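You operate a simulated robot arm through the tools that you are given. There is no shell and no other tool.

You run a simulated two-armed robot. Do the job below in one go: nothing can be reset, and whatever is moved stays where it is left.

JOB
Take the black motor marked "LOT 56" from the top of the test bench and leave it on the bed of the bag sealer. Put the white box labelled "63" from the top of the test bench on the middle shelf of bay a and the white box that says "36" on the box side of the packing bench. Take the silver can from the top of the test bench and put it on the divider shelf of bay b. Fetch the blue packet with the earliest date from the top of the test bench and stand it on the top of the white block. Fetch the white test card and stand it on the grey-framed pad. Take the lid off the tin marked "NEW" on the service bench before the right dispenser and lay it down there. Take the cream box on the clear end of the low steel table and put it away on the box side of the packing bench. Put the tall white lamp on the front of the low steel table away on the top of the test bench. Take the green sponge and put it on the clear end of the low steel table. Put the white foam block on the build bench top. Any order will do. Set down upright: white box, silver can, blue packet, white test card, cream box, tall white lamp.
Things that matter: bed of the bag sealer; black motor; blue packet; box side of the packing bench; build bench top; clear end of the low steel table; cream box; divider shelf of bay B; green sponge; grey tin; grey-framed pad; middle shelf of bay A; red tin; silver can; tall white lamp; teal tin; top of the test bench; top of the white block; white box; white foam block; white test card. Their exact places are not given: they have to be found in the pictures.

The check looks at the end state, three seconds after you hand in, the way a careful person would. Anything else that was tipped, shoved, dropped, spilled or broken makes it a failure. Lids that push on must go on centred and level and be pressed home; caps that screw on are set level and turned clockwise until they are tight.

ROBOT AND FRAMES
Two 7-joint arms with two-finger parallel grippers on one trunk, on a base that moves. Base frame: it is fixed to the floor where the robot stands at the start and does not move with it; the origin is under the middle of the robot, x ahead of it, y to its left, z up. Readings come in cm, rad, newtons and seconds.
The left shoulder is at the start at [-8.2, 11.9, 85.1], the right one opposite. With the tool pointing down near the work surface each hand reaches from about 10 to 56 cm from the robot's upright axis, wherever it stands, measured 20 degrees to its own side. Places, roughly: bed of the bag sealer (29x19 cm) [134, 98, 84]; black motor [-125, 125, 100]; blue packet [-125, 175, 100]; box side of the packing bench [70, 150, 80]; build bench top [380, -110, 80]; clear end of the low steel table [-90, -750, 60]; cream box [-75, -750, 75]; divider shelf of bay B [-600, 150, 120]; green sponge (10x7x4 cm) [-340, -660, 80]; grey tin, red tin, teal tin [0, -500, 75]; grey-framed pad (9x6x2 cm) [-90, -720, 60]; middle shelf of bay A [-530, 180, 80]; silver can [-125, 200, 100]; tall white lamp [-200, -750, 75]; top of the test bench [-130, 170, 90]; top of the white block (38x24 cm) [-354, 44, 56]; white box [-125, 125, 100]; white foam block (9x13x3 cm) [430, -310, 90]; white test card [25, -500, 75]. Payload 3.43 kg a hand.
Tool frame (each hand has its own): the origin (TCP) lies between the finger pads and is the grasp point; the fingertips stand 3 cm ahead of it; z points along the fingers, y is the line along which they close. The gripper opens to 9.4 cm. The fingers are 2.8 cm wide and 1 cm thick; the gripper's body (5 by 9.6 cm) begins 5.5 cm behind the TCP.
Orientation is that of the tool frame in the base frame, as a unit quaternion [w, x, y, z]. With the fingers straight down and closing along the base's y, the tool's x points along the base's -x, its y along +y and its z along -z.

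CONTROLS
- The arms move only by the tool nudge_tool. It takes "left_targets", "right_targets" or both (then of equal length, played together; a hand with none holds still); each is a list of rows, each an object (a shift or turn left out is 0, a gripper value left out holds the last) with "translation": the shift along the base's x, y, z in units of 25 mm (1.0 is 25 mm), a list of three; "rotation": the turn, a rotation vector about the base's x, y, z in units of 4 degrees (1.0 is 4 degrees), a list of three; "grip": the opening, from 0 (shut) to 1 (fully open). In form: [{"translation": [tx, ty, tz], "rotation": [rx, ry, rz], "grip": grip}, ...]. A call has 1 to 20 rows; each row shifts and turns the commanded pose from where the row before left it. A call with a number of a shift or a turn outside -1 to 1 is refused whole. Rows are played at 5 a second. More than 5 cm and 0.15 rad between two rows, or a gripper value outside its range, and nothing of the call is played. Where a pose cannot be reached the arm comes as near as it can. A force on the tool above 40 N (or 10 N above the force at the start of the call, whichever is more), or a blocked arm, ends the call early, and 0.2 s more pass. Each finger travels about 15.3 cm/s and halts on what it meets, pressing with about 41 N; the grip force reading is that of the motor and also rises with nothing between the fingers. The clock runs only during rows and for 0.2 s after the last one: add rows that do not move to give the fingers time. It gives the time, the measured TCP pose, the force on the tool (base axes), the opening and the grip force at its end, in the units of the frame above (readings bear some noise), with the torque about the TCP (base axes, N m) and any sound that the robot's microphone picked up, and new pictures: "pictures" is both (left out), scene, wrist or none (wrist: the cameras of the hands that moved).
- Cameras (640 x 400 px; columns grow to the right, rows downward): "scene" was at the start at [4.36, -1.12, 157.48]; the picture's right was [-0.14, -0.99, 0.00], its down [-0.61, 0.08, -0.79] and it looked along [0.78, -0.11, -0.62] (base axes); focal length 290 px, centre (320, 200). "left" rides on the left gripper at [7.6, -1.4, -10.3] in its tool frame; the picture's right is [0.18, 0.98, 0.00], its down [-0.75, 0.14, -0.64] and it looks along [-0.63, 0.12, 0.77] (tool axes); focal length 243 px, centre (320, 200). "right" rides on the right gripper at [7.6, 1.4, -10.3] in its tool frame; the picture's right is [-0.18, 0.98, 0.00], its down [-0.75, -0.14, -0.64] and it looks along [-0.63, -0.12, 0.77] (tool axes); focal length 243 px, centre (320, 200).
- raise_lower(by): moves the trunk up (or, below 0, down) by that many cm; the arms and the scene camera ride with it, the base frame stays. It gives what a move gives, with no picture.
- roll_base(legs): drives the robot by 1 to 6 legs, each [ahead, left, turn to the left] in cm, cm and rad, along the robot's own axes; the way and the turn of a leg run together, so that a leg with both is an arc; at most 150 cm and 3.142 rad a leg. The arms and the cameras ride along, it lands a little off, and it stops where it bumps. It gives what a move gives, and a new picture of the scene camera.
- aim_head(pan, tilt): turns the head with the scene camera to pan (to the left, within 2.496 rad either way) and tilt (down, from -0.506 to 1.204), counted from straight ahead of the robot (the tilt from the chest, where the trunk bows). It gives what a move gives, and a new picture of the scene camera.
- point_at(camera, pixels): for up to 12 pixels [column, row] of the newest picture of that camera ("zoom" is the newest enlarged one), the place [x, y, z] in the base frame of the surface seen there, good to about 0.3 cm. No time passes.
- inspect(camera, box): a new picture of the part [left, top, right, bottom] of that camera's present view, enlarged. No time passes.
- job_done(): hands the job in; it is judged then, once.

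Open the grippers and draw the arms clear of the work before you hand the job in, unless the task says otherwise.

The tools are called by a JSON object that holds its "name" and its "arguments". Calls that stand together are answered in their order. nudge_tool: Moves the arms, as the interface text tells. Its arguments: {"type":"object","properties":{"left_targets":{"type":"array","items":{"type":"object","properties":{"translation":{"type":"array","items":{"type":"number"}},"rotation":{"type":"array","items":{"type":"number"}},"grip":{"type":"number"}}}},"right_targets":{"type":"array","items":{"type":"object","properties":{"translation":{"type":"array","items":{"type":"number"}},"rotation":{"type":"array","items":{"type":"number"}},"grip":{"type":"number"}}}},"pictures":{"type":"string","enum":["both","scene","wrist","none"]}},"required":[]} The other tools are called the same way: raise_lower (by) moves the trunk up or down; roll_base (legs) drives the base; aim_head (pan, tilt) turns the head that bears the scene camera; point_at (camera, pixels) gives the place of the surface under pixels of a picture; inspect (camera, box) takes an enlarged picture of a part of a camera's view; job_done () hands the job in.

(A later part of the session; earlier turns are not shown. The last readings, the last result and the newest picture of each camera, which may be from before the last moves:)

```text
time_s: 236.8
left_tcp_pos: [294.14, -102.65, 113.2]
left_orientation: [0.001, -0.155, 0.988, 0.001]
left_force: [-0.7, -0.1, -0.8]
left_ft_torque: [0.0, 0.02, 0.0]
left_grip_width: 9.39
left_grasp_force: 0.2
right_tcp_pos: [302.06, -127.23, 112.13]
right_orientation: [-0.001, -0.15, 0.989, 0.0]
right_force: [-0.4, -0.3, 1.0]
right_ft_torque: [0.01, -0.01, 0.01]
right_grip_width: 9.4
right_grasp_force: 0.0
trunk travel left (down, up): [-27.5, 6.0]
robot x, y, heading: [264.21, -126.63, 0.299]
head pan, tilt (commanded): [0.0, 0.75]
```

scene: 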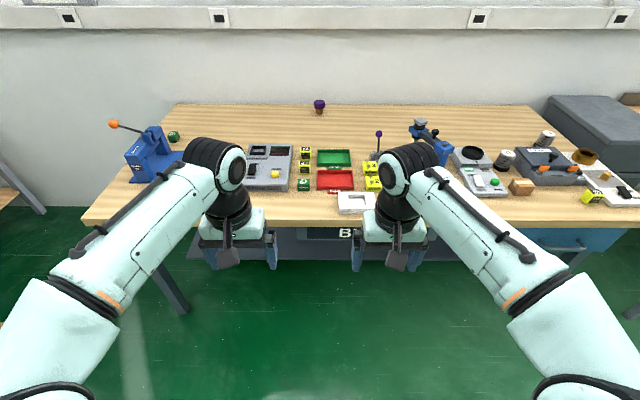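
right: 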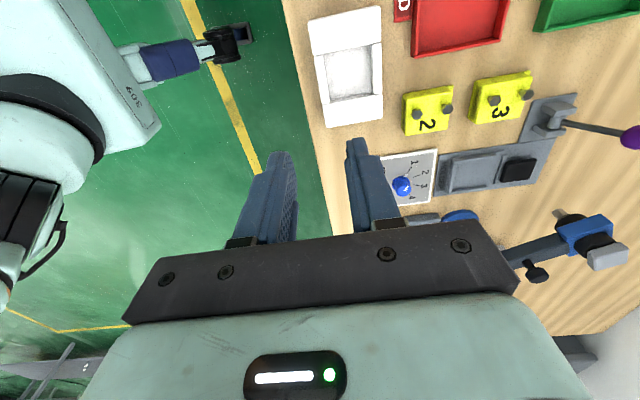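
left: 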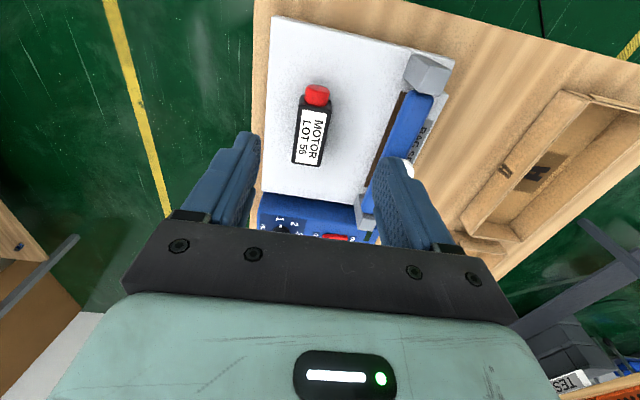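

Next the service bench in the south. I turn toward it and look at the way.

{"name": "roll_base", "arguments": {"legs": [[-40, 0, 0], [0, 0, -2.3]]}}

{"name": "aim_head", "arguments": {"pan": 0.0, "tilt": 0.3}}

{"name": "inspect", "arguments": {"camera": "scene", "box": [200, 80, 480, 255]}}

```text
time_s: 244.8
left_tcp_pos: [224.02, -176.52, 113.16]
left_orientation: [0.002, 0.839, 0.545, 0.001]
left_force: [-0.1, 0.6, 0.4]
left_ft_torque: [0.04, 0.0, 0.01]
left_grip_width: 9.39
left_grasp_force: 0.1
right_tcp_pos: [200.23, -165.86, 112.21]
right_orientation: [-0.001, 0.841, 0.541, 0.001]
right_force: [-0.4, -0.2, -0.7]
right_ft_torque: [0.01, -0.02, -0.02]
right_grip_width: 9.39
right_grasp_force: 0.1
trunk travel left (down, up): [-27.5, 6.0]
robot x, y, heading: [225.62, -137.87, -2.003]
head pan, tilt (commanded): [0.0, 0.75]
```

scene: 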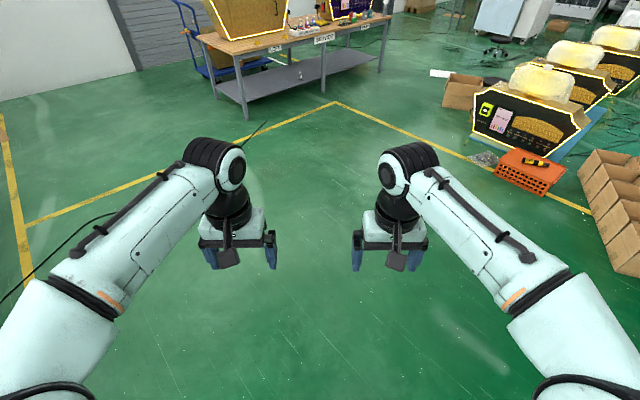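

```text
time_s: 245.7
left_tcp_pos: [224.01, -176.45, 113.19]
left_orientation: [0.001, 0.839, 0.545, -0.001]
left_force: [0.2, 1.1, -0.2]
left_ft_torque: [-0.01, -0.01, -0.01]
left_grip_width: 9.4
left_grasp_force: 0.0
right_tcp_pos: [200.22, -165.8, 112.21]
right_orientation: [-0.001, 0.841, 0.541, 0.001]
right_force: [-0.7, -0.1, -0.9]
right_ft_torque: [0.03, 0.04, 0.03]
right_grip_width: 9.39
right_grasp_force: 0.1
trunk travel left (down, up): [-27.5, 6.0]
robot x, y, heading: [226.33, -138.17, -1.998]
head pan, tilt (commanded): [0.0, 0.3]
```

scene: 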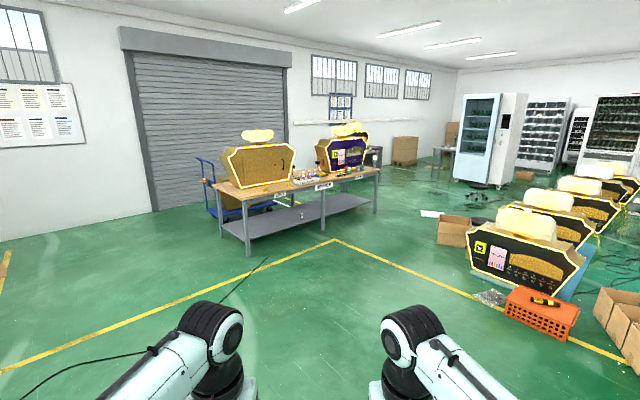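

```text
2.29 times, centred on (340, 168) of scene
```

zoom: 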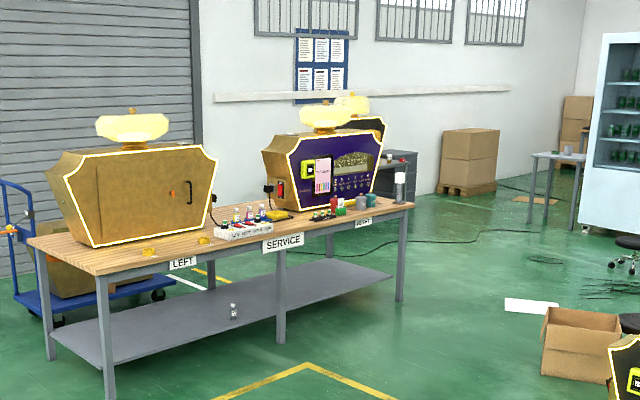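

{"name": "point_at", "arguments": {"camera": "scene", "pixels": [[245, 202], [378, 170], [313, 188], [216, 185], [350, 175], [345, 172], [335, 237], [440, 240], [250, 255], [375, 165]]}}

```text
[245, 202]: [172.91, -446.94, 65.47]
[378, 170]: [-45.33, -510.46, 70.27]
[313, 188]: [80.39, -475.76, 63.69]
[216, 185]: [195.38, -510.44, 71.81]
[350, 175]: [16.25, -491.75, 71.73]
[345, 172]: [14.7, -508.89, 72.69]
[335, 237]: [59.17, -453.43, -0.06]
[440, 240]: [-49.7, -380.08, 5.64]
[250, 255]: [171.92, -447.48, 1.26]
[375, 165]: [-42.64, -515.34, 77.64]
```

{"name": "point_at", "arguments": {"camera": "scene", "pixels": [[540, 330], [510, 310], [490, 297], [438, 240], [470, 265], [430, 213], [270, 262]]}}

```text
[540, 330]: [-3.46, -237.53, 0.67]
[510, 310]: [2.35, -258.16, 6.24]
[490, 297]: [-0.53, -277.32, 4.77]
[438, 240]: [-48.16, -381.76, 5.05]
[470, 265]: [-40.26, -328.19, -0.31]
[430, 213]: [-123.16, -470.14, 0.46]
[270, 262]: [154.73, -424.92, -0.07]
```

The path is clear on the left side. I drive to the service bench front, before the right dispenser.

{"name": "roll_base", "arguments": {"legs": [[141, -5, 0], [140, -5, 0], [0, 0, 0.69], [5, -108, 0]]}}

{"name": "aim_head", "arguments": {"pan": 0.0, "tilt": 0.75}}

```text
time_s: 270.6
left_tcp_pos: [16.27, -453.96, 113.09]
left_orientation: [0.002, 0.61, 0.792, 0.001]
left_force: [0.3, -0.3, 0.5]
left_ft_torque: [0.01, 0.01, -0.02]
left_grip_width: 9.4
left_grasp_force: 0.0
right_tcp_pos: [-8.91, -460.51, 112.22]
right_orientation: [-0.001, 0.614, 0.789, 0.0]
right_force: [-0.1, 1.0, 0.3]
right_ft_torque: [0.01, -0.01, -0.06]
right_grip_width: 9.38
right_grasp_force: 0.1
trunk travel left (down, up): [-27.5, 6.0]
robot x, y, heading: [-6.01, -423.14, -1.327]
head pan, tilt (commanded): [0.0, 0.3]
```

scene: 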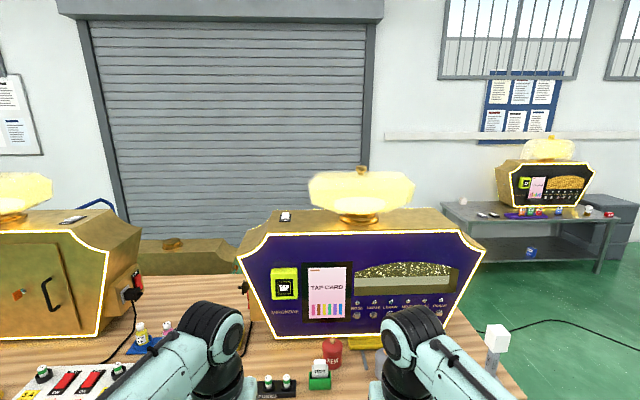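

```text
time_s: 271.6
left_tcp_pos: [16.25, -454.02, 113.19]
left_orientation: [0.001, 0.61, 0.792, 0.0]
left_force: [-0.5, 0.6, -0.1]
left_ft_torque: [0.0, -0.03, 0.02]
left_grip_width: 9.4
left_grasp_force: 0.1
right_tcp_pos: [-8.92, -460.53, 112.27]
right_orientation: [-0.001, 0.614, 0.789, 0.0]
right_force: [-0.1, 0.5, 0.4]
right_ft_torque: [-0.01, 0.02, 0.0]
right_grip_width: 9.46
right_grasp_force: 0.1
trunk travel left (down, up): [-27.5, 6.0]
robot x, y, heading: [-5.94, -422.52, -1.321]
head pan, tilt (commanded): [0.0, 0.75]
```

scene: 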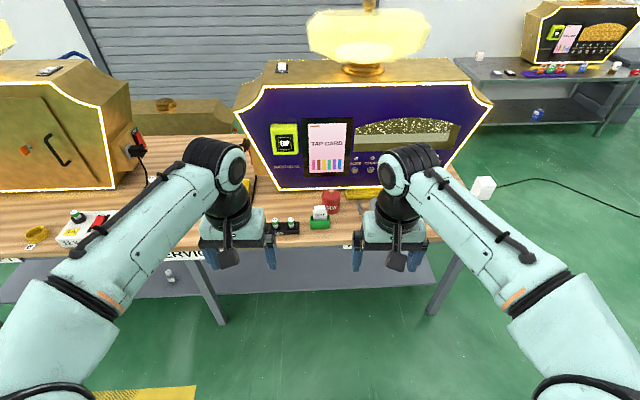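

{"name": "inspect", "arguments": {"camera": "scene", "box": [230, 160, 390, 260]}}

{"name": "inspect", "arguments": {"camera": "right", "box": [0, 0, 640, 400]}}

```text
4.00 times, centred on (310, 210) of scene
```

zoom: 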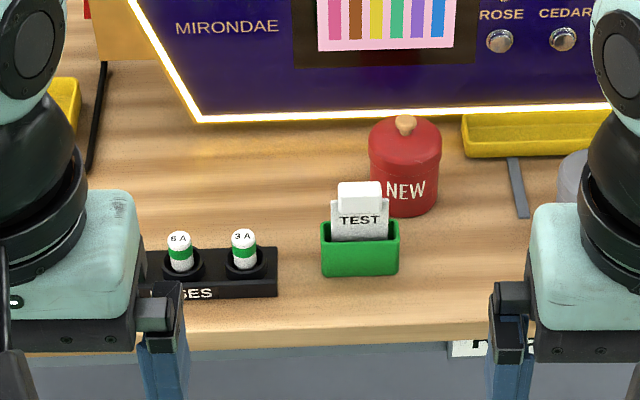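

```text
1.00 times, centred on (320, 200) of right (not enlarged: the box is as wide or as high as the picture)
```

zoom: 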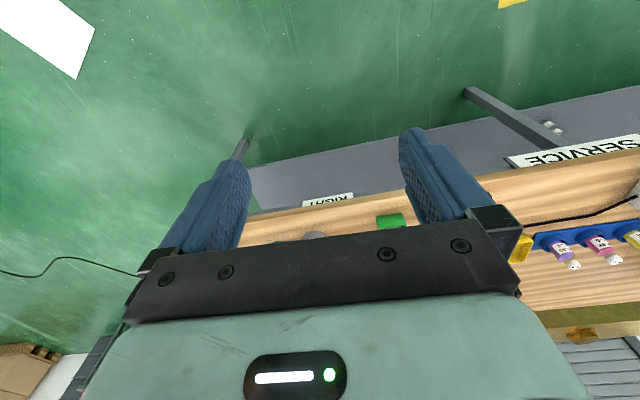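

The red tin reads "NEW"; the test card stands in the green holder. I check the other tins by shifting right.

{"name": "roll_base", "arguments": {"legs": [[0, -16, 0.03]]}}

{"name": "inspect", "arguments": {"camera": "scene", "box": [210, 150, 400, 270]}}

```text
time_s: 273.6
left_tcp_pos: [1.73, -457.47, 113.11]
left_orientation: [0.001, 0.599, 0.801, 0.0]
left_force: [-0.1, 0.1, -0.9]
left_ft_torque: [0.0, -0.04, -0.01]
left_grip_width: 9.38
left_grasp_force: 0.2
right_tcp_pos: [-23.18, -464.73, 112.21]
right_orientation: [0.0, 0.603, 0.798, 0.0]
right_force: [-0.2, -0.2, -0.5]
right_ft_torque: [0.0, 0.0, -0.02]
right_grip_width: 9.4
right_grasp_force: 0.1
trunk travel left (down, up): [-27.5, 6.0]
robot x, y, heading: [-21.42, -427.12, -1.29]
head pan, tilt (commanded): [0.0, 0.75]
```

scene: 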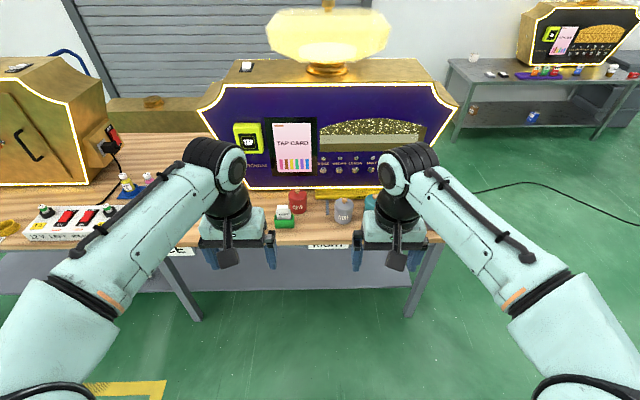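

```text
3.33 times, centred on (305, 210) of scene
```

zoom: 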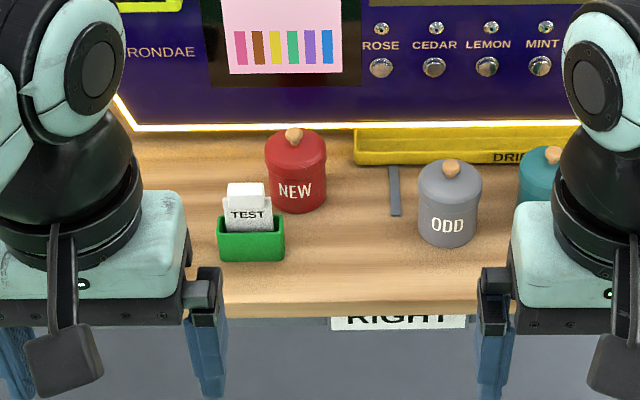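

I measure the tins, knob, card, holder and bench edge.

{"name": "point_at", "arguments": {"camera": "zoom", "pixels": [[293, 135], [295, 150], [296, 200], [268, 165], [326, 165], [246, 190], [246, 212], [250, 245], [450, 165], [350, 250], [350, 305], [395, 210]]}}

{"name": "inspect", "arguments": {"camera": "scene", "box": [268, 180, 318, 235]}}

```text
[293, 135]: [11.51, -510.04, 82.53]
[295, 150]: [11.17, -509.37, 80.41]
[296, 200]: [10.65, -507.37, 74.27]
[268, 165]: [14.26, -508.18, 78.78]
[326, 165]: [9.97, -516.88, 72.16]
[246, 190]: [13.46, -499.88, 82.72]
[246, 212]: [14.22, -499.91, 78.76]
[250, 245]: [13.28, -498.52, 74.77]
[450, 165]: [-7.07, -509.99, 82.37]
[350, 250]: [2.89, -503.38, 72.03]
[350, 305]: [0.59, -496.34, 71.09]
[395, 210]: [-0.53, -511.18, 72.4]
```

```text
7.27 times, centred on (293, 208) of scene
```

zoom: 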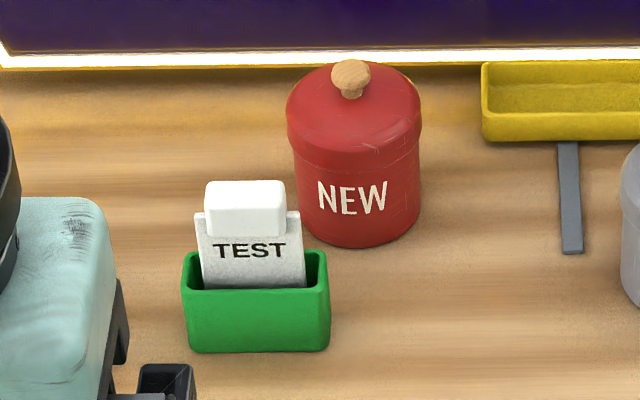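

{"name": "point_at", "arguments": {"camera": "zoom", "pixels": [[350, 172], [300, 150], [410, 150], [350, 240], [330, 90], [352, 68], [245, 190], [270, 260], [250, 30], [480, 100]]}}

{"name": "point_at", "arguments": {"camera": "scene", "pixels": [[300, 180], [300, 130], [300, 95], [400, 100], [300, 75], [230, 80]]}}

```text
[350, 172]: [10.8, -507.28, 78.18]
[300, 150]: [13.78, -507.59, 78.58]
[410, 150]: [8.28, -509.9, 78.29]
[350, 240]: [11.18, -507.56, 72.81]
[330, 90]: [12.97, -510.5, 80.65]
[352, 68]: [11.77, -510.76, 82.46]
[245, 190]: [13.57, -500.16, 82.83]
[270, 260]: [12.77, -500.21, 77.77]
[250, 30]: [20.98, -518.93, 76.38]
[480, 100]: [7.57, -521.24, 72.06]
```

```text
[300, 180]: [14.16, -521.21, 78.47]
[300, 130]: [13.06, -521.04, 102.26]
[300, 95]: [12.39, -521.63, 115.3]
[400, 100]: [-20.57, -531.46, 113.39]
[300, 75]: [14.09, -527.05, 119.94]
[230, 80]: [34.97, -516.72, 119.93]
```

Knob centre ≈(11.6,-510.6), top z=82.6; the dispenser face is 10 cm beyond. I drive 45 cm ahead.

{"name": "roll_base", "arguments": {"legs": [[43, 0, 0]]}}

```text
time_s: 276.3
left_tcp_pos: [13.19, -499.52, 113.15]
left_orientation: [0.002, 0.602, 0.798, 0.001]
left_force: [0.2, 0.1, -0.3]
left_ft_torque: [0.0, 0.0, -0.01]
left_grip_width: 9.38
left_grasp_force: 0.0
right_tcp_pos: [-12.01, -506.59, 112.18]
right_orientation: [-0.001, 0.606, 0.796, 0.001]
right_force: [-0.5, -0.9, 0.4]
right_ft_torque: [0.0, 0.02, 0.02]
right_grip_width: 9.41
right_grasp_force: 0.1
trunk travel left (down, up): [-27.5, 6.0]
robot x, y, heading: [-9.79, -468.57, -1.309]
head pan, tilt (commanded): [0.0, 0.75]
```

scene: 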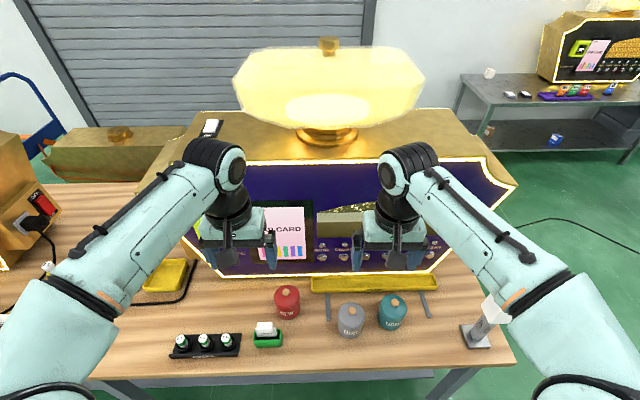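

I move the left hand down over the knob of the NEW tin (grip half open) to z≈88.

{"name": "nudge_tool", "arguments": {"left_targets": [{"translation": [-0.064, -0.444, -0.9], "grip": 0.5}, {"translation": [-0.064, -0.444, -0.9], "grip": 0.5}, {"translation": [-0.064, -0.444, -0.9], "grip": 0.5}, {"translation": [-0.064, -0.444, -0.9]}, {"translation": [-0.064, -0.444, -1]}, {"translation": [-0.064, -0.444, -1]}, {"translation": [-0.064, -0.444, -1]}, {"translation": [-0.064, -0.444, -1]}, {"translation": [-0.064, -0.444, -1]}, {"translation": [-0.064, -0.444, -1]}, {"translation": [0, 0, 0]}]}}

```text
time_s: 278.7
left_tcp_pos: [11.47, -510.7, 89.29]
left_orientation: [0.001, 0.602, 0.799, -0.001]
left_force: [-0.3, -0.1, -0.1]
left_ft_torque: [0.0, 0.0, -0.01]
left_grip_width: 4.69
left_grasp_force: 0.1
right_tcp_pos: [-11.88, -506.62, 112.21]
right_orientation: [-0.001, 0.607, 0.795, 0.001]
right_force: [-0.7, 0.7, 0.5]
right_ft_torque: [0.02, 0.01, -0.04]
right_grip_width: 9.41
right_grasp_force: 0.1
trunk travel left (down, up): [-27.5, 6.0]
robot x, y, heading: [-9.66, -468.49, -1.305]
head pan, tilt (commanded): [0.0, 0.75]
```

scene: 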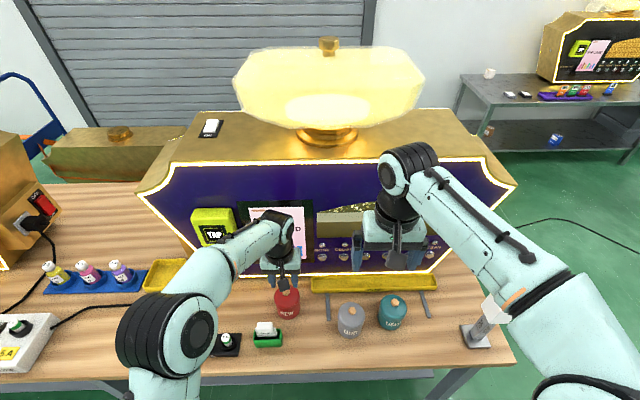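
left: 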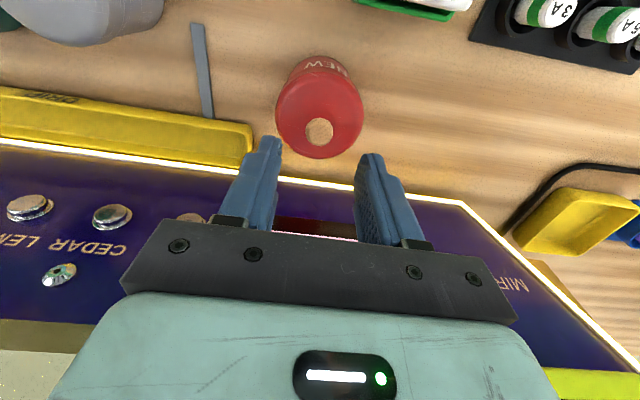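

{"name": "point_at", "arguments": {"camera": "left", "pixels": [[319, 128], [310, 132], [328, 132], [319, 120], [319, 142], [285, 110], [360, 110], [319, 62]]}}

```text
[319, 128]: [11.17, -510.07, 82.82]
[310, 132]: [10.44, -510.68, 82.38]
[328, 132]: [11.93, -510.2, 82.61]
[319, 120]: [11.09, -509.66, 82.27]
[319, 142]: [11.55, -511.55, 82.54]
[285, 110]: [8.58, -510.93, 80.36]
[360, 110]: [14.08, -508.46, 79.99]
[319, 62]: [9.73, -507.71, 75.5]
```

The knob is centred between the fingers. I descend to z≈84.2, close, and lift a little, watching the force.

{"name": "nudge_tool", "arguments": {"left_targets": [{"translation": [-0.08, 0.06, -0.8]}, {"translation": [0, 0, -0.8]}, {"translation": [0, 0, -0.44]}, {"grip": 0}, {"grip": 0}, {"grip": 0}, {"translation": [0, 0, 0.2], "grip": 0}, {"grip": 0}], "pictures": "both"}}

```text
time_s: 280.5
left_tcp_pos: [11.21, -510.4, 84.62]
left_orientation: [0.001, 0.602, 0.798, 0.001]
left_force: [0.0, 0.4, 0.8]
left_ft_torque: [-0.01, -0.04, -0.01]
left_grip_width: 1.81
left_grasp_force: 41.1
right_tcp_pos: [-12.01, -506.73, 112.19]
right_orientation: [-0.001, 0.605, 0.796, 0.001]
right_force: [0.2, 0.3, 0.2]
right_ft_torque: [0.01, 0.0, 0.0]
right_grip_width: 9.4
right_grasp_force: 0.1
trunk travel left (down, up): [-27.5, 6.0]
robot x, y, heading: [-9.92, -469.0, -1.308]
head pan, tilt (commanded): [0.0, 0.75]
heard: snap
```

scene: 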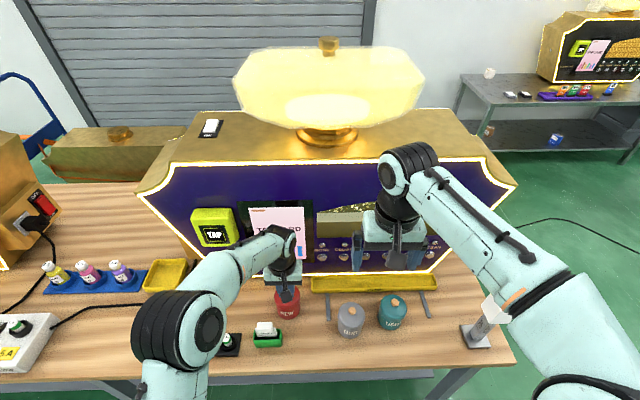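
left: 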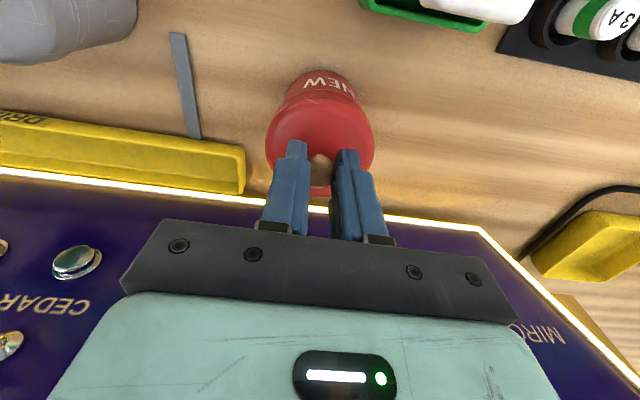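

A snap was heard: the lid came loose. I lift it further.

{"name": "nudge_tool", "arguments": {"left_targets": [{"translation": [0, 0, 0.4]}, {"translation": [0, 0, 0.6]}, {"translation": [0, 0, 0.8]}, {"translation": [0, 0, 0.8]}], "pictures": "both"}}

```text
time_s: 281.5
left_tcp_pos: [11.32, -510.53, 91.07]
left_orientation: [0.001, 0.603, 0.798, 0.001]
left_force: [0.8, -0.2, -1.0]
left_ft_torque: [0.02, 0.01, 0.01]
left_grip_width: 1.78
left_grasp_force: 41.0
right_tcp_pos: [-11.96, -506.63, 112.32]
right_orientation: [0.0, 0.606, 0.795, 0.001]
right_force: [0.0, -0.2, 0.5]
right_ft_torque: [0.0, 0.02, 0.03]
right_grip_width: 9.39
right_grasp_force: 0.1
trunk travel left (down, up): [-27.5, 6.0]
robot x, y, heading: [-9.86, -468.67, -1.304]
head pan, tilt (commanded): [0.0, 0.75]
```

scene: 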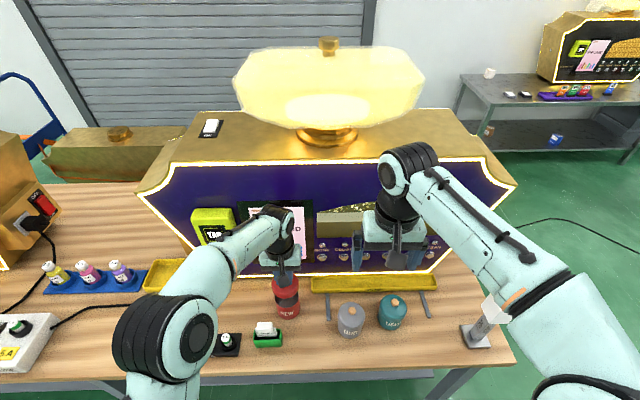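
left: 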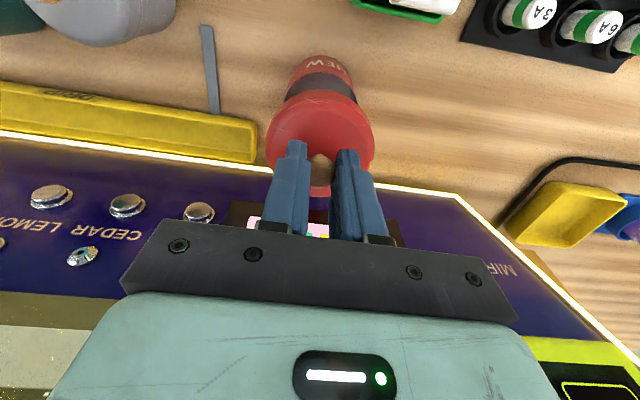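

The lid is off. I carry it to the free spot at about (3,-503.5) before the dispenser and lower it.

{"name": "nudge_tool", "arguments": {"left_targets": [{"translation": [-0.83, 0.7, 0]}, {"translation": [-0.83, 0.7, 0]}, {"translation": [-0.83, 0.7, 0]}, {"translation": [-0.83, 0.7, 0]}, {"translation": [0, 0, -1]}, {"translation": [0, 0, -1]}, {"translation": [0, 0, -1]}, {"translation": [0, 0, -0.8]}, {"translation": [0, 0, 0]}], "pictures": "both"}}

```text
time_s: 283.5
left_tcp_pos: [3.01, -503.57, 81.71]
left_orientation: [0.001, 0.603, 0.798, 0.0]
left_force: [-0.2, -0.3, -0.2]
left_ft_torque: [0.0, 0.0, 0.03]
left_grip_width: 1.77
left_grasp_force: 40.6
right_tcp_pos: [-11.93, -506.61, 112.12]
right_orientation: [-0.001, 0.606, 0.796, 0.0]
right_force: [-0.2, 0.3, -0.2]
right_ft_torque: [0.01, 0.01, -0.01]
right_grip_width: 9.4
right_grasp_force: 0.1
trunk travel left (down, up): [-27.5, 6.0]
robot x, y, heading: [-9.63, -468.78, -1.307]
head pan, tilt (commanded): [0.0, 0.75]
```

scene: 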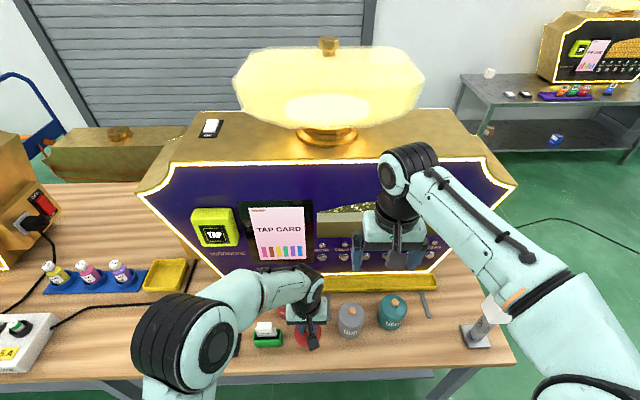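
left: 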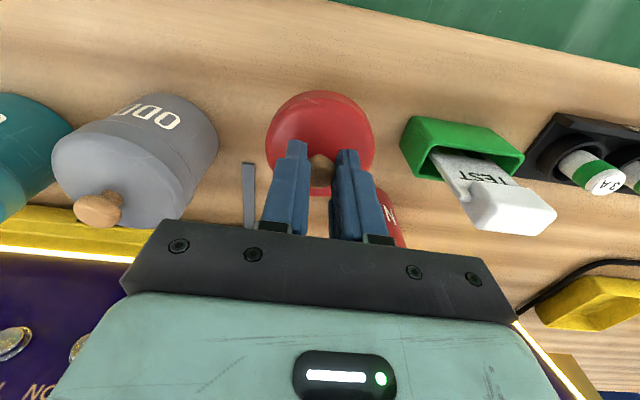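

{"name": "nudge_tool", "arguments": {"left_targets": [{"translation": [0, 0, -0.5]}, {"translation": [0, 0, -0.3]}, {"translation": [0, 0, -0.1]}, {"translation": [0, 0, -0.1]}, {"translation": [0, 0, 0]}], "pictures": "wrist"}}

```text
time_s: 284.7
left_tcp_pos: [2.97, -503.56, 79.1]
left_orientation: [0.001, 0.602, 0.798, 0.0]
left_force: [-0.8, -0.6, -0.5]
left_ft_torque: [-0.01, 0.01, -0.02]
left_grip_width: 1.76
left_grasp_force: 40.9
right_tcp_pos: [-12.04, -506.56, 112.19]
right_orientation: [-0.001, 0.606, 0.795, 0.0]
right_force: [-0.7, -0.4, 0.1]
right_ft_torque: [0.0, -0.02, -0.04]
right_grip_width: 9.39
right_grasp_force: 0.1
trunk travel left (down, up): [-27.5, 6.0]
robot x, y, heading: [-9.96, -468.96, -1.304]
head pan, tilt (commanded): [0.0, 0.75]
```

left: 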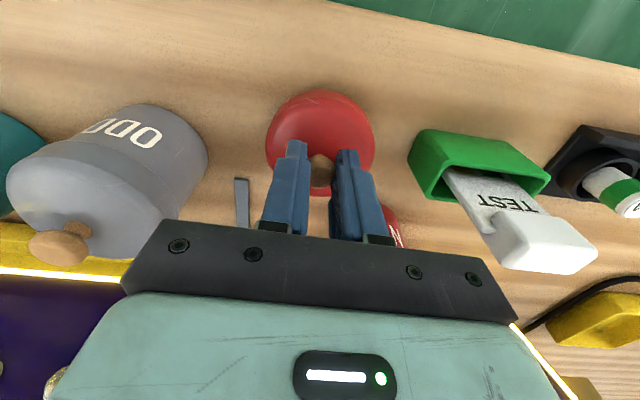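

{"name": "nudge_tool", "arguments": {"left_targets": [{"translation": [0, 0, -0.12]}, {"translation": [0, 0, -0.12]}, {"translation": [0, 0, -0.12]}, {"translation": [0, 0, 0]}], "pictures": "none"}}

```text
time_s: 285.7
left_tcp_pos: [2.91, -503.51, 78.3]
left_orientation: [0.002, 0.602, 0.798, 0.0]
left_force: [0.7, 1.4, -0.9]
left_ft_torque: [0.01, 0.01, 0.0]
left_grip_width: 1.8
left_grasp_force: 41.0
right_tcp_pos: [-12.0, -506.63, 112.23]
right_orientation: [-0.002, 0.606, 0.796, 0.001]
right_force: [0.5, 0.1, -0.4]
right_ft_torque: [0.04, 0.04, 0.01]
right_grip_width: 9.43
right_grasp_force: 0.1
trunk travel left (down, up): [-27.5, 6.0]
robot x, y, heading: [-9.41, -468.99, -1.306]
head pan, tilt (commanded): [0.0, 0.75]
```

{"name": "nudge_tool", "arguments": {"left_targets": [{"translation": [0, 0, -0.1]}, {"translation": [0, 0, -0.1]}, {"translation": [0, 0, -0.1]}, {"translation": [0, 0, 0]}], "pictures": "wrist"}}

```text
time_s: 286.7
left_tcp_pos: [2.87, -503.52, 77.52]
left_orientation: [0.001, 0.603, 0.798, 0.0]
left_force: [0.5, 0.2, -0.5]
left_ft_torque: [0.03, 0.03, -0.03]
left_grip_width: 1.78
left_grasp_force: 40.8
right_tcp_pos: [-11.97, -506.56, 112.18]
right_orientation: [0.0, 0.606, 0.796, 0.0]
right_force: [-0.7, 0.4, 0.4]
right_ft_torque: [0.02, 0.03, 0.04]
right_grip_width: 9.38
right_grasp_force: 0.1
trunk travel left (down, up): [-27.5, 6.0]
robot x, y, heading: [-10.09, -469.38, -1.308]
head pan, tilt (commanded): [0.0, 0.75]
```

left: 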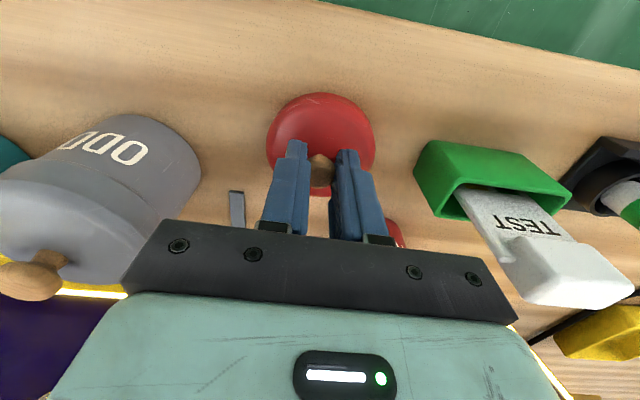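

{"name": "nudge_tool", "arguments": {"left_targets": [{"translation": [0, 0, -0.08]}, {"translation": [0, 0, -0.08]}, {"translation": [0, 0, -0.08]}, {"translation": [0, 0, 0]}], "pictures": "none"}}

```text
time_s: 287.7
left_tcp_pos: [2.94, -503.61, 76.65]
left_orientation: [0.001, 0.603, 0.798, 0.0]
left_force: [0.4, -0.2, -0.6]
left_ft_torque: [0.0, -0.02, 0.03]
left_grip_width: 1.79
left_grasp_force: 40.5
right_tcp_pos: [-11.91, -506.61, 112.32]
right_orientation: [-0.002, 0.606, 0.795, 0.0]
right_force: [0.4, -0.1, 0.2]
right_ft_torque: [-0.02, -0.03, -0.02]
right_grip_width: 9.41
right_grasp_force: 0.0
trunk travel left (down, up): [-27.5, 6.0]
robot x, y, heading: [-9.97, -468.6, -1.308]
head pan, tilt (commanded): [0.0, 0.75]
```

{"name": "nudge_tool", "arguments": {"left_targets": [{"translation": [0, 0, -0.08]}, {"translation": [0, 0, 0]}, {"translation": [0, 0, -0.08]}, {"translation": [0, 0, 0]}], "pictures": "wrist"}}

```text
time_s: 288.7
left_tcp_pos: [3.12, -503.53, 76.46]
left_orientation: [0.002, 0.602, 0.799, 0.0]
left_force: [3.3, 1.8, 11.2]
left_ft_torque: [-0.03, 0.24, 0.01]
left_grip_width: 1.77
left_grasp_force: 40.7
right_tcp_pos: [-11.99, -506.58, 112.19]
right_orientation: [-0.003, 0.606, 0.795, 0.001]
right_force: [-0.4, 0.3, -0.7]
right_ft_torque: [-0.01, 0.0, 0.02]
right_grip_width: 9.38
right_grasp_force: 0.0
trunk travel left (down, up): [-27.5, 6.0]
robot x, y, heading: [-9.97, -468.77, -1.306]
head pan, tilt (commanded): [0.0, 0.75]
```

left: 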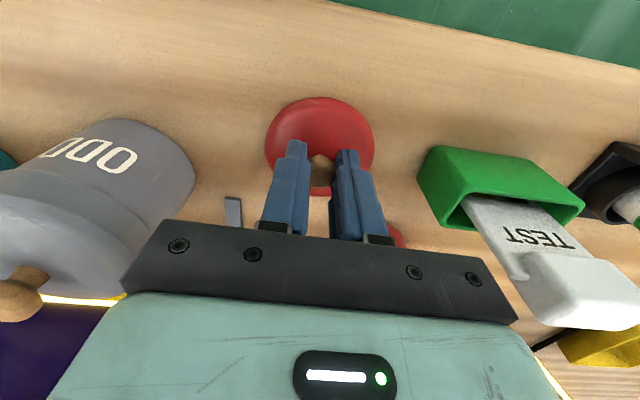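

Contact (11 N). I release the lid and rise.

{"name": "nudge_tool", "arguments": {"left_targets": [{"translation": [0, 0, 0.04]}, {"grip": 0.45}, {"grip": 0.45}, {"translation": [0, 0, 0.6], "grip": 0.45}, {"translation": [0, 0, 1]}, {"translation": [0, 0, 1]}, {"translation": [0, 0, 1]}, {"translation": [0, 0, 1]}, {"translation": [0, 0, 1]}], "pictures": "both"}}

```text
time_s: 290.7
left_tcp_pos: [3.05, -503.43, 90.63]
left_orientation: [0.001, 0.603, 0.798, 0.0]
left_force: [0.2, 0.3, 0.0]
left_ft_torque: [0.03, 0.01, 0.03]
left_grip_width: 4.22
left_grasp_force: 0.1
right_tcp_pos: [-11.94, -506.65, 112.23]
right_orientation: [-0.001, 0.606, 0.796, 0.001]
right_force: [-0.2, -0.6, 0.2]
right_ft_torque: [0.0, -0.02, -0.04]
right_grip_width: 9.38
right_grasp_force: 0.1
trunk travel left (down, up): [-27.5, 6.0]
robot x, y, heading: [-9.46, -468.73, -1.303]
head pan, tilt (commanded): [0.0, 0.75]
```

scene: 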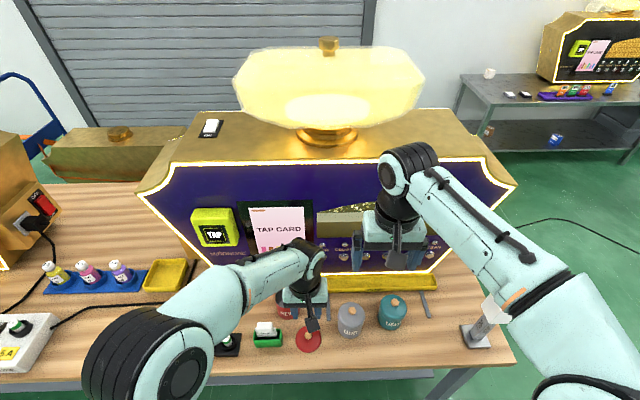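
left: 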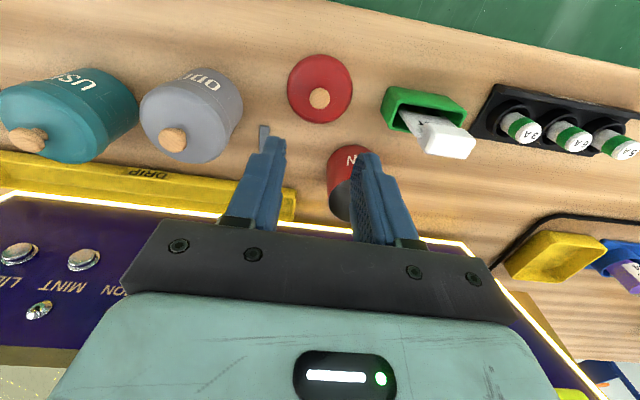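

The lid lies flat, knob up. Now I measure the test card in the green holder with the left camera.

{"name": "inspect", "arguments": {"camera": "left", "box": [370, 70, 500, 180]}}

{"name": "point_at", "arguments": {"camera": "zoom", "pixels": [[270, 290], [480, 340], [500, 300], [290, 240], [385, 290], [390, 270], [250, 230], [150, 170], [80, 110], [470, 190], [60, 200], [440, 230]]}}

```text
3.64 times, centred on (435, 125) of left
```

zoom: 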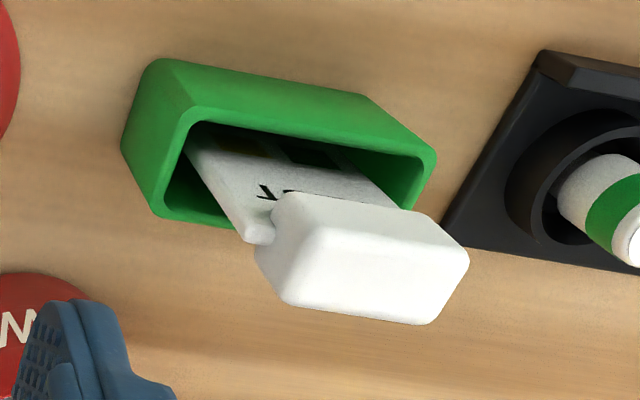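

```text
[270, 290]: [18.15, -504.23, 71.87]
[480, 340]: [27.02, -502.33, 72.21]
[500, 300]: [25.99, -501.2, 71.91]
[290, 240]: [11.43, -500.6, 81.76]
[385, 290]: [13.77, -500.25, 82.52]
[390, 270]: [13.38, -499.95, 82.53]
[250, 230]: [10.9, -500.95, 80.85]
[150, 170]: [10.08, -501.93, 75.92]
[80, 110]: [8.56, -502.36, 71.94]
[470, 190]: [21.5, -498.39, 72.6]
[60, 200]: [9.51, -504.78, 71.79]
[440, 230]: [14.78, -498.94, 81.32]
```

{"name": "point_at", "arguments": {"camera": "zoom", "pixels": [[300, 296], [420, 316], [455, 265], [330, 238], [270, 245], [285, 205], [400, 215], [250, 236], [380, 250], [190, 150]]}}

```text
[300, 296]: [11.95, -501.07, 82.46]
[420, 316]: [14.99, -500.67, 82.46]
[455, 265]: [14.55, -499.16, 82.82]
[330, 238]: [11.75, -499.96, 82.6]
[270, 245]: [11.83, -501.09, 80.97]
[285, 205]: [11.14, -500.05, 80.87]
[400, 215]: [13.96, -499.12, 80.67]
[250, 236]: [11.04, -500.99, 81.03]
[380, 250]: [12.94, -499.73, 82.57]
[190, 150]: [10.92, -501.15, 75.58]
```

The card's head is at (13.3,-500.2), z≈80.7–82.6, best gripped across its thickness. I turn the left hand +85° while moving above it.

{"name": "nudge_tool", "arguments": {"left_targets": [{"translation": [0.205, 0.064, 0.1], "rotation": [0, 0, 1], "grip": 0.5}, {"translation": [0.205, 0.064, 0.1], "rotation": [0, 0, 1]}, {"translation": [0.205, 0.064, 0.1], "rotation": [0, 0, 1]}, {"translation": [0.205, 0.064, 0.1], "rotation": [0, 0, 1]}, {"translation": [0.205, 0.064, 0.1], "rotation": [0, 0, 1]}, {"translation": [0.205, 0.064, 0.1], "rotation": [0, 0, 1]}, {"translation": [0.205, 0.064, 0.1], "rotation": [0, 0, 1]}, {"translation": [0.205, 0.064, 0.1], "rotation": [0, 0, 1]}, {"translation": [0.205, 0.064, 0.1], "rotation": [0, 0, 1]}, {"translation": [0.205, 0.064, 0.1], "rotation": [0, 0, 1]}, {"translation": [0.205, 0.064, 0.1], "rotation": [0, 0, 1]}, {"translation": [0.205, 0.064, 0.1], "rotation": [0, 0, 1]}, {"translation": [0.205, 0.064, 0.1], "rotation": [0, 0, 1]}, {"translation": [0.205, 0.064, 0.1], "rotation": [0, 0, 1]}, {"translation": [0.205, 0.064, 0.1], "rotation": [0, 0, 1]}, {"translation": [0.205, 0.064, 0.1], "rotation": [0, 0, 1]}, {"translation": [0.205, 0.064, 0.1], "rotation": [0, 0, 1]}, {"translation": [0.205, 0.064, 0.1], "rotation": [0, 0, 1]}, {"translation": [0.205, 0.064, 0.1], "rotation": [0, 0, 1]}, {"translation": [0.205, 0.064, 0.1], "rotation": [0, 0, 1]}], "pictures": "both"}}

```text
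time_s: 294.9
left_tcp_pos: [13.18, -500.27, 95.52]
left_orientation: [0.001, -0.053, 0.999, 0.001]
left_force: [-0.2, -1.0, 0.0]
left_ft_torque: [-0.01, 0.0, 0.02]
left_grip_width: 4.69
left_grasp_force: 0.1
right_tcp_pos: [-11.95, -506.5, 112.18]
right_orientation: [-0.001, 0.606, 0.796, 0.0]
right_force: [-1.0, -0.1, 0.8]
right_ft_torque: [-0.01, 0.02, 0.0]
right_grip_width: 9.39
right_grasp_force: 0.0
trunk travel left (down, up): [-27.5, 6.0]
robot x, y, heading: [-9.83, -468.98, -1.306]
head pan, tilt (commanded): [0.0, 0.75]
```

scene: 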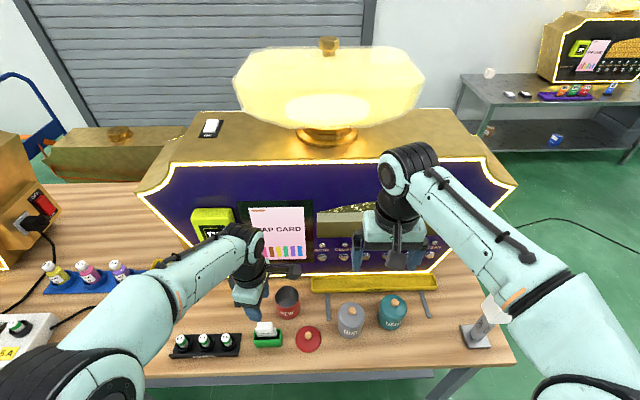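
left: 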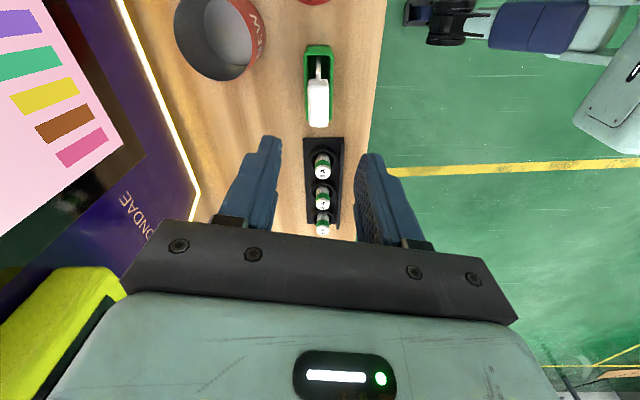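

{"name": "point_at", "arguments": {"camera": "left", "pixels": [[318, 105], [308, 122], [329, 122], [309, 85], [327, 85], [318, 68], [318, 58]]}}

```text
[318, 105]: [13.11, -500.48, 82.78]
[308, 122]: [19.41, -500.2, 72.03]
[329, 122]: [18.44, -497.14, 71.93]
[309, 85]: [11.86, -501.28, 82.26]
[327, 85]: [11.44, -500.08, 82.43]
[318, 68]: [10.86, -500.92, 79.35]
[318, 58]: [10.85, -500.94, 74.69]
```

{"name": "nudge_tool", "arguments": {"left_targets": [{"translation": [0, 0, -1], "rotation": [0, 0, 0.7]}, {"translation": [0, 0, -1], "rotation": [0, 0, 0.7]}, {"translation": [0, 0, -1]}, {"translation": [0, 0, -1]}, {"translation": [0, 0, -1]}, {"translation": [0, 0, -0.18]}, {"translation": [0, 0, 0]}], "pictures": "both"}}

```text
time_s: 296.5
left_tcp_pos: [13.18, -500.31, 82.68]
left_orientation: [0.001, -0.1, 0.995, 0.001]
left_force: [0.2, 0.4, -0.4]
left_ft_torque: [-0.02, -0.01, -0.01]
left_grip_width: 4.72
left_grasp_force: 0.0
right_tcp_pos: [-11.97, -506.64, 112.24]
right_orientation: [-0.001, 0.606, 0.796, 0.001]
right_force: [0.4, -0.7, -0.3]
right_ft_torque: [0.03, 0.0, 0.04]
right_grip_width: 9.4
right_grasp_force: 0.0
trunk travel left (down, up): [-27.5, 6.0]
robot x, y, heading: [-9.82, -468.89, -1.304]
head pan, tilt (commanded): [0.0, 0.75]
```

scene: 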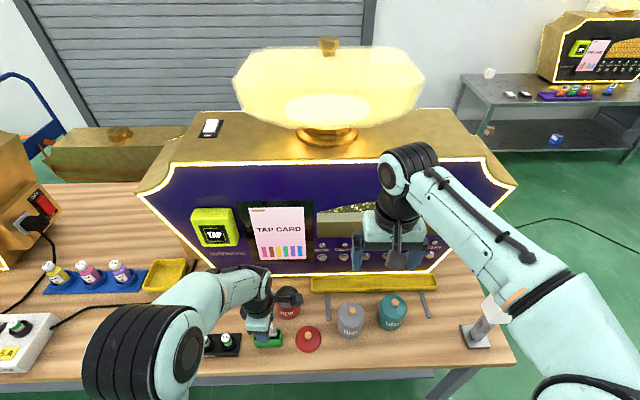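
left: 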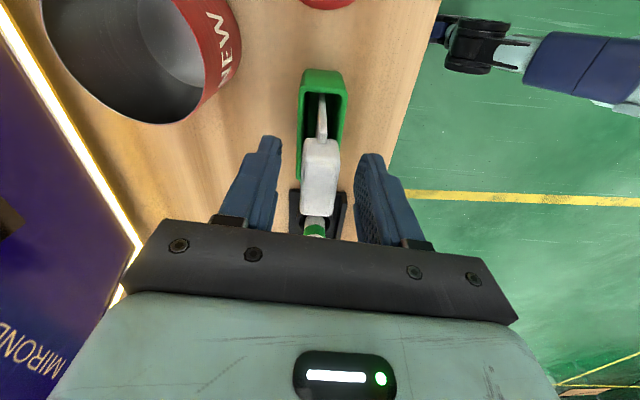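

{"name": "nudge_tool", "arguments": {"left_targets": [{"grip": 0}, {"grip": 0}, {"grip": 0}, {"translation": [0, 0, 0.4], "grip": 0}, {"translation": [0, 0, 0.6], "grip": 0}, {"translation": [0, 0, 1], "grip": 0}, {"translation": [0, 0, 1], "grip": 0}, {"translation": [0, 0, 1], "grip": 0}], "pictures": "both"}}

```text
time_s: 298.3
left_tcp_pos: [13.19, -500.39, 92.74]
left_orientation: [0.001, -0.101, 0.995, 0.001]
left_force: [0.8, 0.5, -0.7]
left_ft_torque: [0.0, 0.0, 0.02]
left_grip_width: 2.32
left_grasp_force: 40.9
right_tcp_pos: [-11.93, -506.63, 112.14]
right_orientation: [-0.001, 0.606, 0.795, 0.0]
right_force: [-0.7, 0.2, 0.5]
right_ft_torque: [0.0, 0.03, 0.02]
right_grip_width: 9.4
right_grasp_force: 0.1
trunk travel left (down, up): [-27.5, 6.0]
robot x, y, heading: [-9.75, -468.98, -1.306]
head pan, tilt (commanded): [0.0, 0.75]
```

scene: 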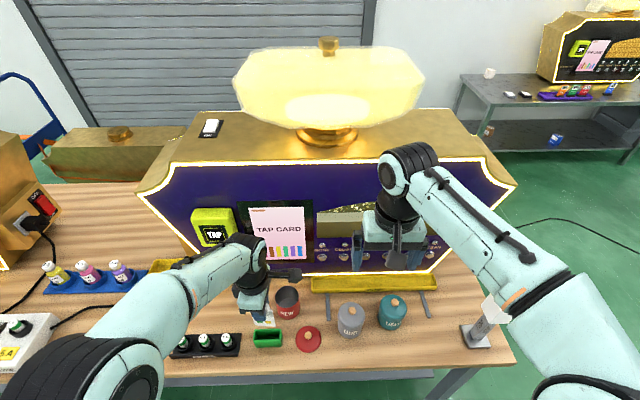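
left: 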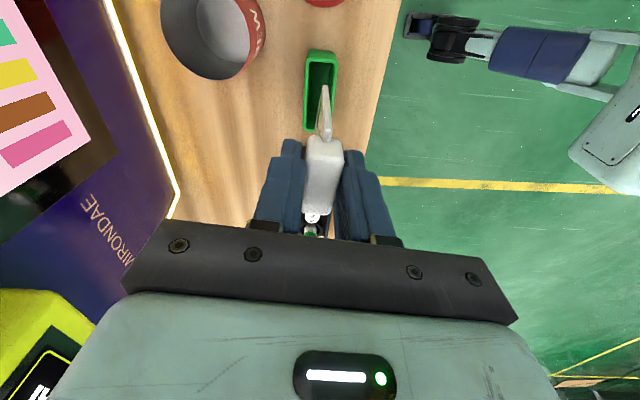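

The card is out of the holder. I raise it and back the base away from the bench.

{"name": "nudge_tool", "arguments": {"left_targets": [{"translation": [0, 0, 1]}, {"translation": [0, 0, 1]}, {"translation": [0, 0, 1]}, {"translation": [0, 0, 1]}, {"translation": [0, 0, 1]}, {"translation": [0, 0, 1]}, {"translation": [0, 0, 1]}], "pictures": "none"}}

{"name": "roll_base", "arguments": {"legs": [[-45, 0, 0]]}}

{"name": "inspect", "arguments": {"camera": "scene", "box": [180, 180, 340, 300]}}

```text
time_s: 299.9
left_tcp_pos: [13.03, -500.43, 110.22]
left_orientation: [0.001, -0.101, 0.995, 0.001]
left_force: [0.1, -0.4, 0.9]
left_ft_torque: [-0.02, -0.01, 0.01]
left_grip_width: 2.35
left_grasp_force: 40.8
right_tcp_pos: [-12.04, -506.54, 112.21]
right_orientation: [0.0, 0.606, 0.795, 0.001]
right_force: [-0.3, 0.4, -0.7]
right_ft_torque: [-0.01, -0.03, -0.03]
right_grip_width: 9.4
right_grasp_force: 0.0
trunk travel left (down, up): [-27.5, 6.0]
robot x, y, heading: [-10.04, -469.2, -1.308]
head pan, tilt (commanded): [0.0, 0.75]
```

```text
time_s: 302.6
left_tcp_pos: [1.22, -457.76, 110.17]
left_orientation: [0.001, -0.094, 0.996, 0.001]
left_force: [-0.2, 0.5, 0.6]
left_ft_torque: [-0.03, -0.04, 0.0]
left_grip_width: 2.35
left_grasp_force: 40.9
right_tcp_pos: [-23.86, -463.66, 112.35]
right_orientation: [0.0, 0.611, 0.792, 0.001]
right_force: [-0.8, 0.4, -0.2]
right_ft_torque: [-0.01, 0.03, -0.03]
right_grip_width: 9.4
right_grasp_force: 0.2
trunk travel left (down, up): [-27.5, 6.0]
robot x, y, heading: [-21.31, -425.59, -1.314]
head pan, tilt (commanded): [0.0, 0.75]
```

scene: 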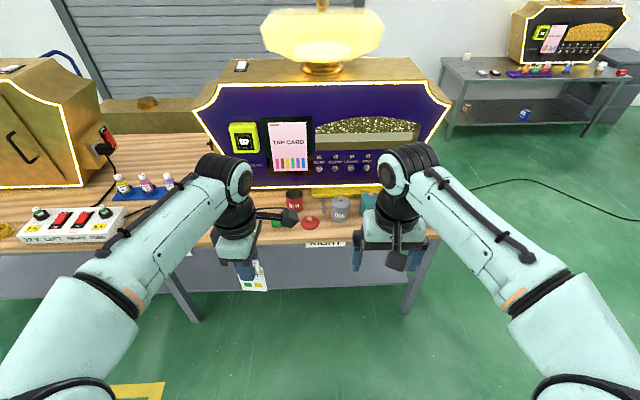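

```text
3.33 times, centred on (260, 240) of scene
```

zoom: 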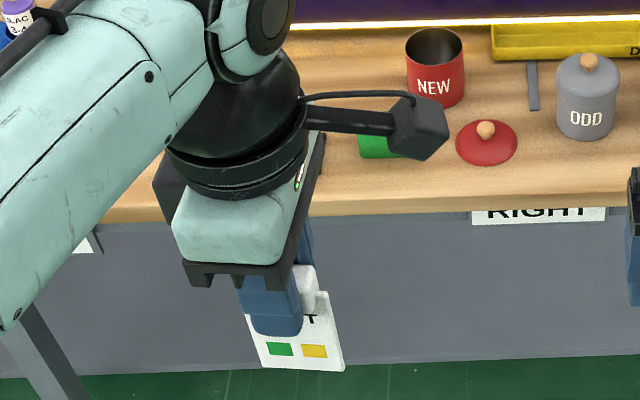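

I measure the bottom of the hanging card.

{"name": "point_at", "arguments": {"camera": "zoom", "pixels": [[342, 366], [266, 362], [300, 366], [330, 300], [305, 270], [250, 325]]}}

{"name": "aim_head", "arguments": {"pan": -0.7, "tilt": 0.25}}

```text
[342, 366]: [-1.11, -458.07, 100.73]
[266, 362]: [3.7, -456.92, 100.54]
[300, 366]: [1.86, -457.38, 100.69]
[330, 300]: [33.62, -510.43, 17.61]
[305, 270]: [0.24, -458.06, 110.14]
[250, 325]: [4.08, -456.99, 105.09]
```

```text
time_s: 303.6
left_tcp_pos: [1.29, -457.61, 110.2]
left_orientation: [0.001, -0.094, 0.996, 0.001]
left_force: [0.0, 0.3, -0.6]
left_ft_torque: [0.0, -0.03, -0.02]
left_grip_width: 2.33
left_grasp_force: 40.7
right_tcp_pos: [-23.74, -463.65, 112.29]
right_orientation: [-0.001, 0.61, 0.792, 0.0]
right_force: [0.7, -0.6, 0.2]
right_ft_torque: [0.03, -0.01, 0.0]
right_grip_width: 9.41
right_grasp_force: 0.2
trunk travel left (down, up): [-27.5, 6.0]
robot x, y, heading: [-21.09, -426.09, -1.312]
head pan, tilt (commanded): [-0.7, 0.25]
```

scene: 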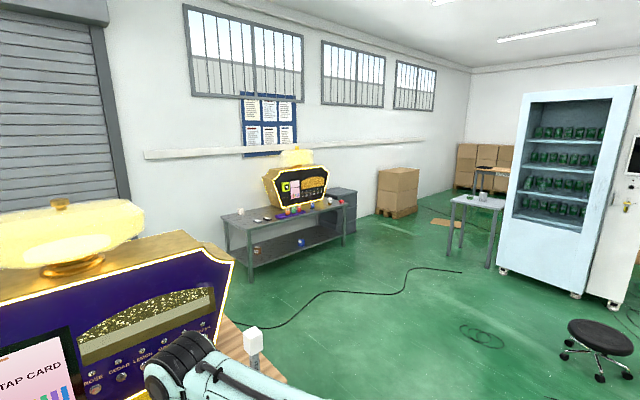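

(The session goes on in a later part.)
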